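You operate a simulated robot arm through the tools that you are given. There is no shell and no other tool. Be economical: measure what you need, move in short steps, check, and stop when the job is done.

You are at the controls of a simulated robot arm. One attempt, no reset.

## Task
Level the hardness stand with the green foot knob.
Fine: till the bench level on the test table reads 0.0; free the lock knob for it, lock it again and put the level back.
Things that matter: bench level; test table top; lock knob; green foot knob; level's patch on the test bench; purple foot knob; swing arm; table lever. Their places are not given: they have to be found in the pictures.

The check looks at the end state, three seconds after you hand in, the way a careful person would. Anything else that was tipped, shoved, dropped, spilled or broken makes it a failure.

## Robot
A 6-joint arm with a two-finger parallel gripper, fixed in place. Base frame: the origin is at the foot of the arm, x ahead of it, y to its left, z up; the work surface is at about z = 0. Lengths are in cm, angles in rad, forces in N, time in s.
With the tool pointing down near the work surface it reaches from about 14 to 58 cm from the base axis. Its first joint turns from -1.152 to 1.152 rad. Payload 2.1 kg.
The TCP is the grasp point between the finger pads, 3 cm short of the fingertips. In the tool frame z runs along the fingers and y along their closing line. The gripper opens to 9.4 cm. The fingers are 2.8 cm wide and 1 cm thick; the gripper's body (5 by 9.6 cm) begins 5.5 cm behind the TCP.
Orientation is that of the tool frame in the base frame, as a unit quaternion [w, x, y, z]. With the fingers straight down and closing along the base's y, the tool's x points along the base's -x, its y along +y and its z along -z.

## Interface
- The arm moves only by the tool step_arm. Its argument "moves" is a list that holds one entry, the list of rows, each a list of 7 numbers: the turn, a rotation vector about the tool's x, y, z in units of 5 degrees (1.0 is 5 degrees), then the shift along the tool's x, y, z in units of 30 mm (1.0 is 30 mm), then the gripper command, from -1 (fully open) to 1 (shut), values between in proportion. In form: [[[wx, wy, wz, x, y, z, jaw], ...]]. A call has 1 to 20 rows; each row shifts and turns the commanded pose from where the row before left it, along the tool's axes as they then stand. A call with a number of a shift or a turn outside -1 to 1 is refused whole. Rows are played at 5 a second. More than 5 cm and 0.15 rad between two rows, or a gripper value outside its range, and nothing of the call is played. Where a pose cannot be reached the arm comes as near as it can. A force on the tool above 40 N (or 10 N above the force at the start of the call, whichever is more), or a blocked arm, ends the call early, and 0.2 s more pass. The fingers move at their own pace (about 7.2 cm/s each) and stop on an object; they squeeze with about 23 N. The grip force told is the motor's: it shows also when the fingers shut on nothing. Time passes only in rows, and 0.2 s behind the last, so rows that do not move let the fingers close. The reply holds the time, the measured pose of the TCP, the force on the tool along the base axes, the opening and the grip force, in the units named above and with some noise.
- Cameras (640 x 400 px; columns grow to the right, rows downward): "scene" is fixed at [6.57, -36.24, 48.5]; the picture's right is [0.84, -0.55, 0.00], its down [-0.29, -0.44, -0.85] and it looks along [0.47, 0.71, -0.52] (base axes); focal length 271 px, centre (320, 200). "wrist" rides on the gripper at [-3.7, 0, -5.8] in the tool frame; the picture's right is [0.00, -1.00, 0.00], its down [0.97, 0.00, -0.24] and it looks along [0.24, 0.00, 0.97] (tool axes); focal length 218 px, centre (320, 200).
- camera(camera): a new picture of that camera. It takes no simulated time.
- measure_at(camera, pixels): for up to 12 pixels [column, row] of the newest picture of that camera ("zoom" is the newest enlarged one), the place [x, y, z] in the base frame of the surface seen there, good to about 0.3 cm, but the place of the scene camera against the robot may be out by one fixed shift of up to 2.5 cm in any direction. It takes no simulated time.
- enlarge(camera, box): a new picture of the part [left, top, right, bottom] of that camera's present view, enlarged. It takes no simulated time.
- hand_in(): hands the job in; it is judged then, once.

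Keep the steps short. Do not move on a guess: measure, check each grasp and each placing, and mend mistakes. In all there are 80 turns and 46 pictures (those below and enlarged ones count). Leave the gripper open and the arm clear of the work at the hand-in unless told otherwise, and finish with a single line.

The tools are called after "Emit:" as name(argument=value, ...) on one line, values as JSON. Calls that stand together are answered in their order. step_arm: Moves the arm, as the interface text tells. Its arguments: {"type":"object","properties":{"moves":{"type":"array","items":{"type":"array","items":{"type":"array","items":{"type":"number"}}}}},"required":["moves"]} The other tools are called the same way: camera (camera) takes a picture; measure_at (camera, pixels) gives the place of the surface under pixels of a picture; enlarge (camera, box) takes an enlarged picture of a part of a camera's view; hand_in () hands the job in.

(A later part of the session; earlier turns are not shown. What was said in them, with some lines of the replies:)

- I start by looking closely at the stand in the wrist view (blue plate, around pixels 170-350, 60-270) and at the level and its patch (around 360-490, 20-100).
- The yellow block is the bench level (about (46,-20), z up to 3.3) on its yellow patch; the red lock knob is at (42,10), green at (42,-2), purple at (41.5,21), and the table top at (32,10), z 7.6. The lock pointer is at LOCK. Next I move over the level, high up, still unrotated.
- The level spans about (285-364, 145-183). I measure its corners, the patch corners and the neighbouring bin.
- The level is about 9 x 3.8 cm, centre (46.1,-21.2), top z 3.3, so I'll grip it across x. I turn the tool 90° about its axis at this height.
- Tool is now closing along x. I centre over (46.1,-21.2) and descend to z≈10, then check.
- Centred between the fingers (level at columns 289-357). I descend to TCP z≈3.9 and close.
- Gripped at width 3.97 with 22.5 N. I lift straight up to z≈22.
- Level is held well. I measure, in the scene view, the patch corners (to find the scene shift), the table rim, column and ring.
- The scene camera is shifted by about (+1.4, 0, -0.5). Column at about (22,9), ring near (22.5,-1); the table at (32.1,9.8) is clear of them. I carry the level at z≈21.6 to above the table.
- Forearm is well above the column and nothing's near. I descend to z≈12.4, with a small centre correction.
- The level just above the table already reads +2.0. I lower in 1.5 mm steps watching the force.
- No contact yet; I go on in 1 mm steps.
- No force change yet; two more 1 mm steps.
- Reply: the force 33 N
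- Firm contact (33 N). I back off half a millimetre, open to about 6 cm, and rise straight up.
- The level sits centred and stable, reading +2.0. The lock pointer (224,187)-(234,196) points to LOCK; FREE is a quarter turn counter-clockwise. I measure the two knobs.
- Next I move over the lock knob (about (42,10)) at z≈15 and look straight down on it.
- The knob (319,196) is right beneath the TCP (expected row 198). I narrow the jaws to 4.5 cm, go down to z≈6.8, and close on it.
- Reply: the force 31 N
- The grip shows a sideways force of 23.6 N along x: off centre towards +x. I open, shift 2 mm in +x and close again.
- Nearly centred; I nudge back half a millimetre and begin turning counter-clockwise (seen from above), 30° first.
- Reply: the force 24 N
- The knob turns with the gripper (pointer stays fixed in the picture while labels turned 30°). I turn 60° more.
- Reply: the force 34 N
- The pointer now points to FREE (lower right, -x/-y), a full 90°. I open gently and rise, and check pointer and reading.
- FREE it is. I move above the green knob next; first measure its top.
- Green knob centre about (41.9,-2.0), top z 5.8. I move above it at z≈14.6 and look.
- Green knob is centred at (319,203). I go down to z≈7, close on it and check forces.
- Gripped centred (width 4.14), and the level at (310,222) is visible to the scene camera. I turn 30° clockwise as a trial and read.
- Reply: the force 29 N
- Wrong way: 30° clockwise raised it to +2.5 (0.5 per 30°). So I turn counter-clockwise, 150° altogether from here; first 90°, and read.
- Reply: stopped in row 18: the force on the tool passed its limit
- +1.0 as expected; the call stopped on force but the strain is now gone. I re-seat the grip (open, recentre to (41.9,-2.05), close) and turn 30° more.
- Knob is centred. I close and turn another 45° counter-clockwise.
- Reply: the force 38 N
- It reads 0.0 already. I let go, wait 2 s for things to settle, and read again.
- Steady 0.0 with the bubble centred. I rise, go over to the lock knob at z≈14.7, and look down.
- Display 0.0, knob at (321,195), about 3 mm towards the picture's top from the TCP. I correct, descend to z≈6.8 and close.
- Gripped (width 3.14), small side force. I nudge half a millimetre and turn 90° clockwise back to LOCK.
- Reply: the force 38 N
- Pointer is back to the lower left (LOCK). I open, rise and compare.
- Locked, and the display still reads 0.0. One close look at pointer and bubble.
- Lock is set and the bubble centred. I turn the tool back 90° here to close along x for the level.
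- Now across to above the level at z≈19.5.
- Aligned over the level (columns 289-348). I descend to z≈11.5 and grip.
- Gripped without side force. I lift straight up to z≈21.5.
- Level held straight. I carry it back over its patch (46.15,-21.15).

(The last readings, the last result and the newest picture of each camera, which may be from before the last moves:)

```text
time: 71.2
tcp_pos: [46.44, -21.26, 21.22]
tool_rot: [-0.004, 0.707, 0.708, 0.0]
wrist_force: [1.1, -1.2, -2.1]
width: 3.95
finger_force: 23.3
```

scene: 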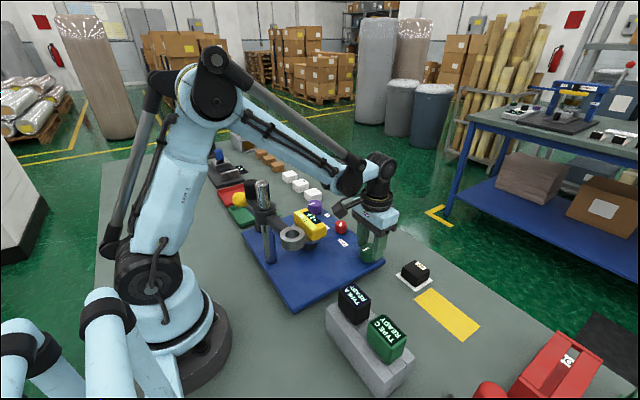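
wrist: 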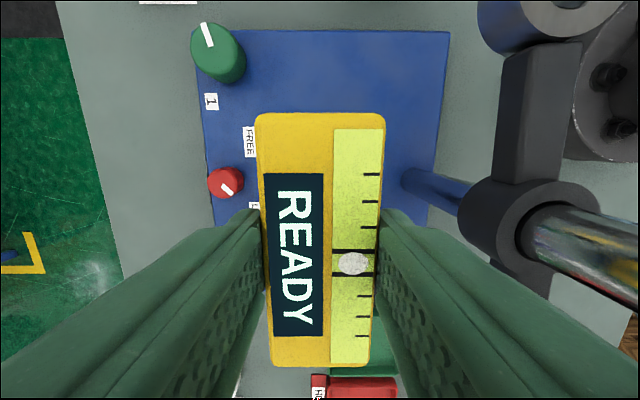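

I descend to z≈6.5 and check the alignment with the patch.

Emit:
step_arm(moves=[[[0, 0, 0, 0, 0, 0.8, 1], [0, 0, 0, 0, 0, 0.8, 1], [0, 0, 0, 0, 0, 0.8, 1], [0, 0, 0, 0, 0, 0.8, 1], [0, 0, 0, 0, 0, 0.8, 1], [0, 0, 0, 0, 0, 0.9, 1], [0, 0, 0, 0, 0, 0, 1]]])

Emit:
camera(camera="wrist")

Emit:
enlarge(camera="scene", box=[384, 260, 512, 340])

```text
time: 72.8
tcp_pos: [46.15, -21.15, 6.6]
tool_rot: [-0.004, 0.707, 0.708, 0.0]
wrist_force: [-0.3, -0.7, -1.4]
width: 3.96
finger_force: 23.4
```

```text
11 pictures are left
```

wrist: 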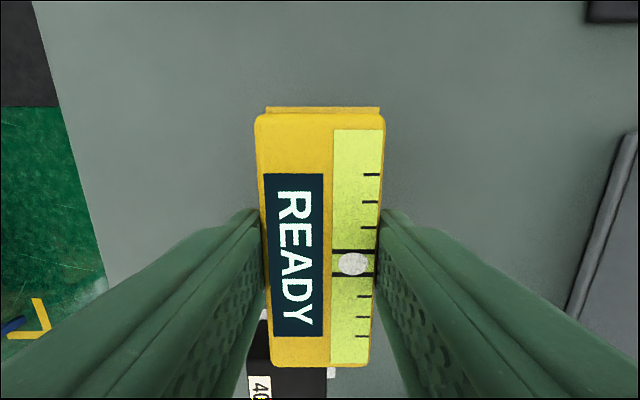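

```text
5.00 times, centred on (448, 300) of scene
```

zoom: 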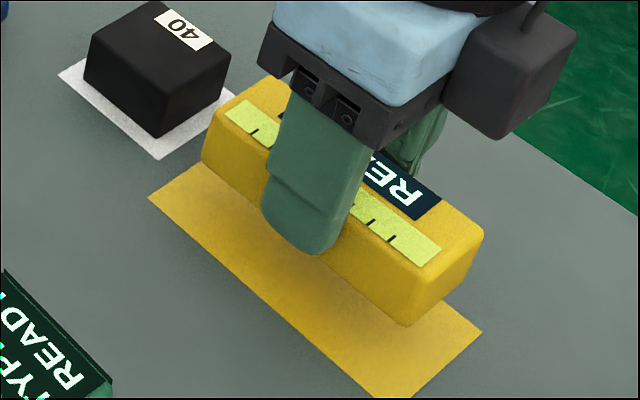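

The patch's far edge (266-380) is centred under the level (255-385). I lower to z≈4.2, then in millimetre steps.

Emit:
step_arm(moves=[[[0, 0, 0, 0, 0, 0.4, 1], [0, 0, 0, 0, 0, 0.35, 1], [0, 0, 0, 0, 0, 0.04, 1], [0, 0, 0, 0, 0, 0, 1]]])

```text
time: 73.8
tcp_pos: [46.2, -21.12, 4.26]
tool_rot: [-0.004, 0.706, 0.708, 0.0]
wrist_force: [-0.1, -0.7, -1.4]
width: 3.95
finger_force: 23.1
```

Emit:
step_arm(moves=[[[0, 0, 0, 0, 0, 0.03, 1], [0, 0, 0, 0, 0, 0.03, 1], [0, 0, 0, 0, 0, 0, 1]]])

```text
time: 74.6
tcp_pos: [46.36, -21.09, 3.99]
tool_rot: [-0.004, 0.706, 0.708, 0.0]
wrist_force: [0.5, 0.4, -1.1]
width: 3.98
finger_force: 22.7
```

No contact yet; one more millimetre at a time.

Emit:
step_arm(moves=[[[0, 0, 0, 0, 0, 0.03, 1], [0, 0, 0, 0, 0, 0, 1]]])

```text
time: 75.2
tcp_pos: [46.25, -21.06, 4.01]
tool_rot: [-0.005, 0.707, 0.708, 0.001]
wrist_force: [-3.5, 1.7, 18.8]
width: 3.95
finger_force: 22.9
```

Contact (18.8 N). I ease off slightly, open, and rise.

Emit:
step_arm(moves=[[[0, 0, 0, 0, 0, -0.01, 1], [0, 0, 0, 0, 0, 0, 0], [0, 0, 0, 0, 0, 0, -0.4], [0, 0, 0, 0, 0, 0, -0.4], [0, 0, 0, 0, 0, -0.4, -0.4], [0, 0, 0, 0, 0, -0.8, -0.4], [0, 0, 0, 0, 0, -1, -1], [0, 0, 0, 0, 0, -1, -1], [0, 0, 0, 0, 0, -1, -1], [0, 0, 0, 0, 0, -1, -1], [0, 0, 0, 0, 0, -1, -1], [0, 0, 0, 0, 0, 0, -1]]])

Emit:
camera(camera="wrist")

Emit:
camera(camera="scene")

```text
time: 77.8
tcp_pos: [46.55, -21.38, 22.74]
tool_rot: [-0.004, 0.707, 0.708, 0.0]
wrist_force: [-0.3, -0.2, -0.4]
width: 9.41
finger_force: 0.0
```

```text
9 pictures are left
```

wrist: 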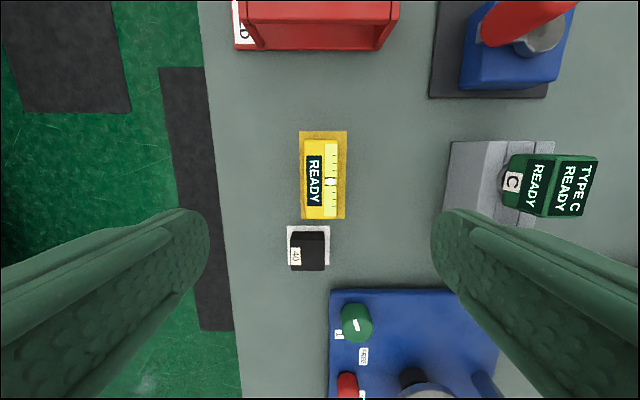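

```text
8 pictures are left
```

scene: 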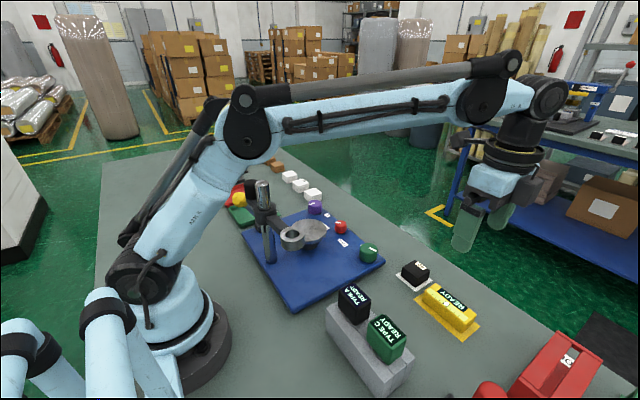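

Level looks back on its patch; I verify by measuring its corners and the patch's.

Emit:
enlarge(camera="wrist", box=[260, 120, 388, 280])

Emit:
measure_at(camera="wrist", pixels=[[305, 142], [337, 142], [304, 216], [337, 216], [300, 133], [346, 133], [344, 217], [301, 218]])

```text
2.50 times, centred on (324, 200) of wrist
```

zoom: 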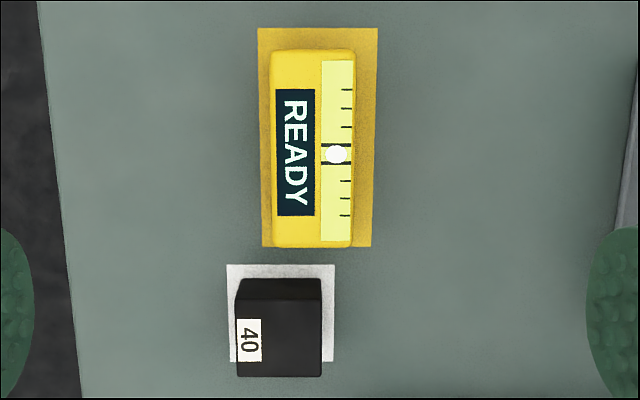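

```text
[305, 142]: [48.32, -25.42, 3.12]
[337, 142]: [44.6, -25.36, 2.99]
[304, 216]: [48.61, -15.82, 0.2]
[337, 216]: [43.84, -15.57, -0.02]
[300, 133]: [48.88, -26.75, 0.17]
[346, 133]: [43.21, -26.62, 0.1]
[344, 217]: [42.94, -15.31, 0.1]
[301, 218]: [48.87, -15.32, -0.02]
```

The level lies wholly within its patch (about x 44.5-48.4, y -25.6 to -16.5, patch 43.2-48.9 by -26.7 to -15.5). The stand is locked after reading 0.0, the other pieces look undisturbed, and the arm is clear with the gripper open. I hand in.

Emit:
hand_in()

```text
The job is handed in.
```

I levelled the stand with the green foot knob until the bench level read 0.0, locked it again (still 0.0), and put the level back on its patch.
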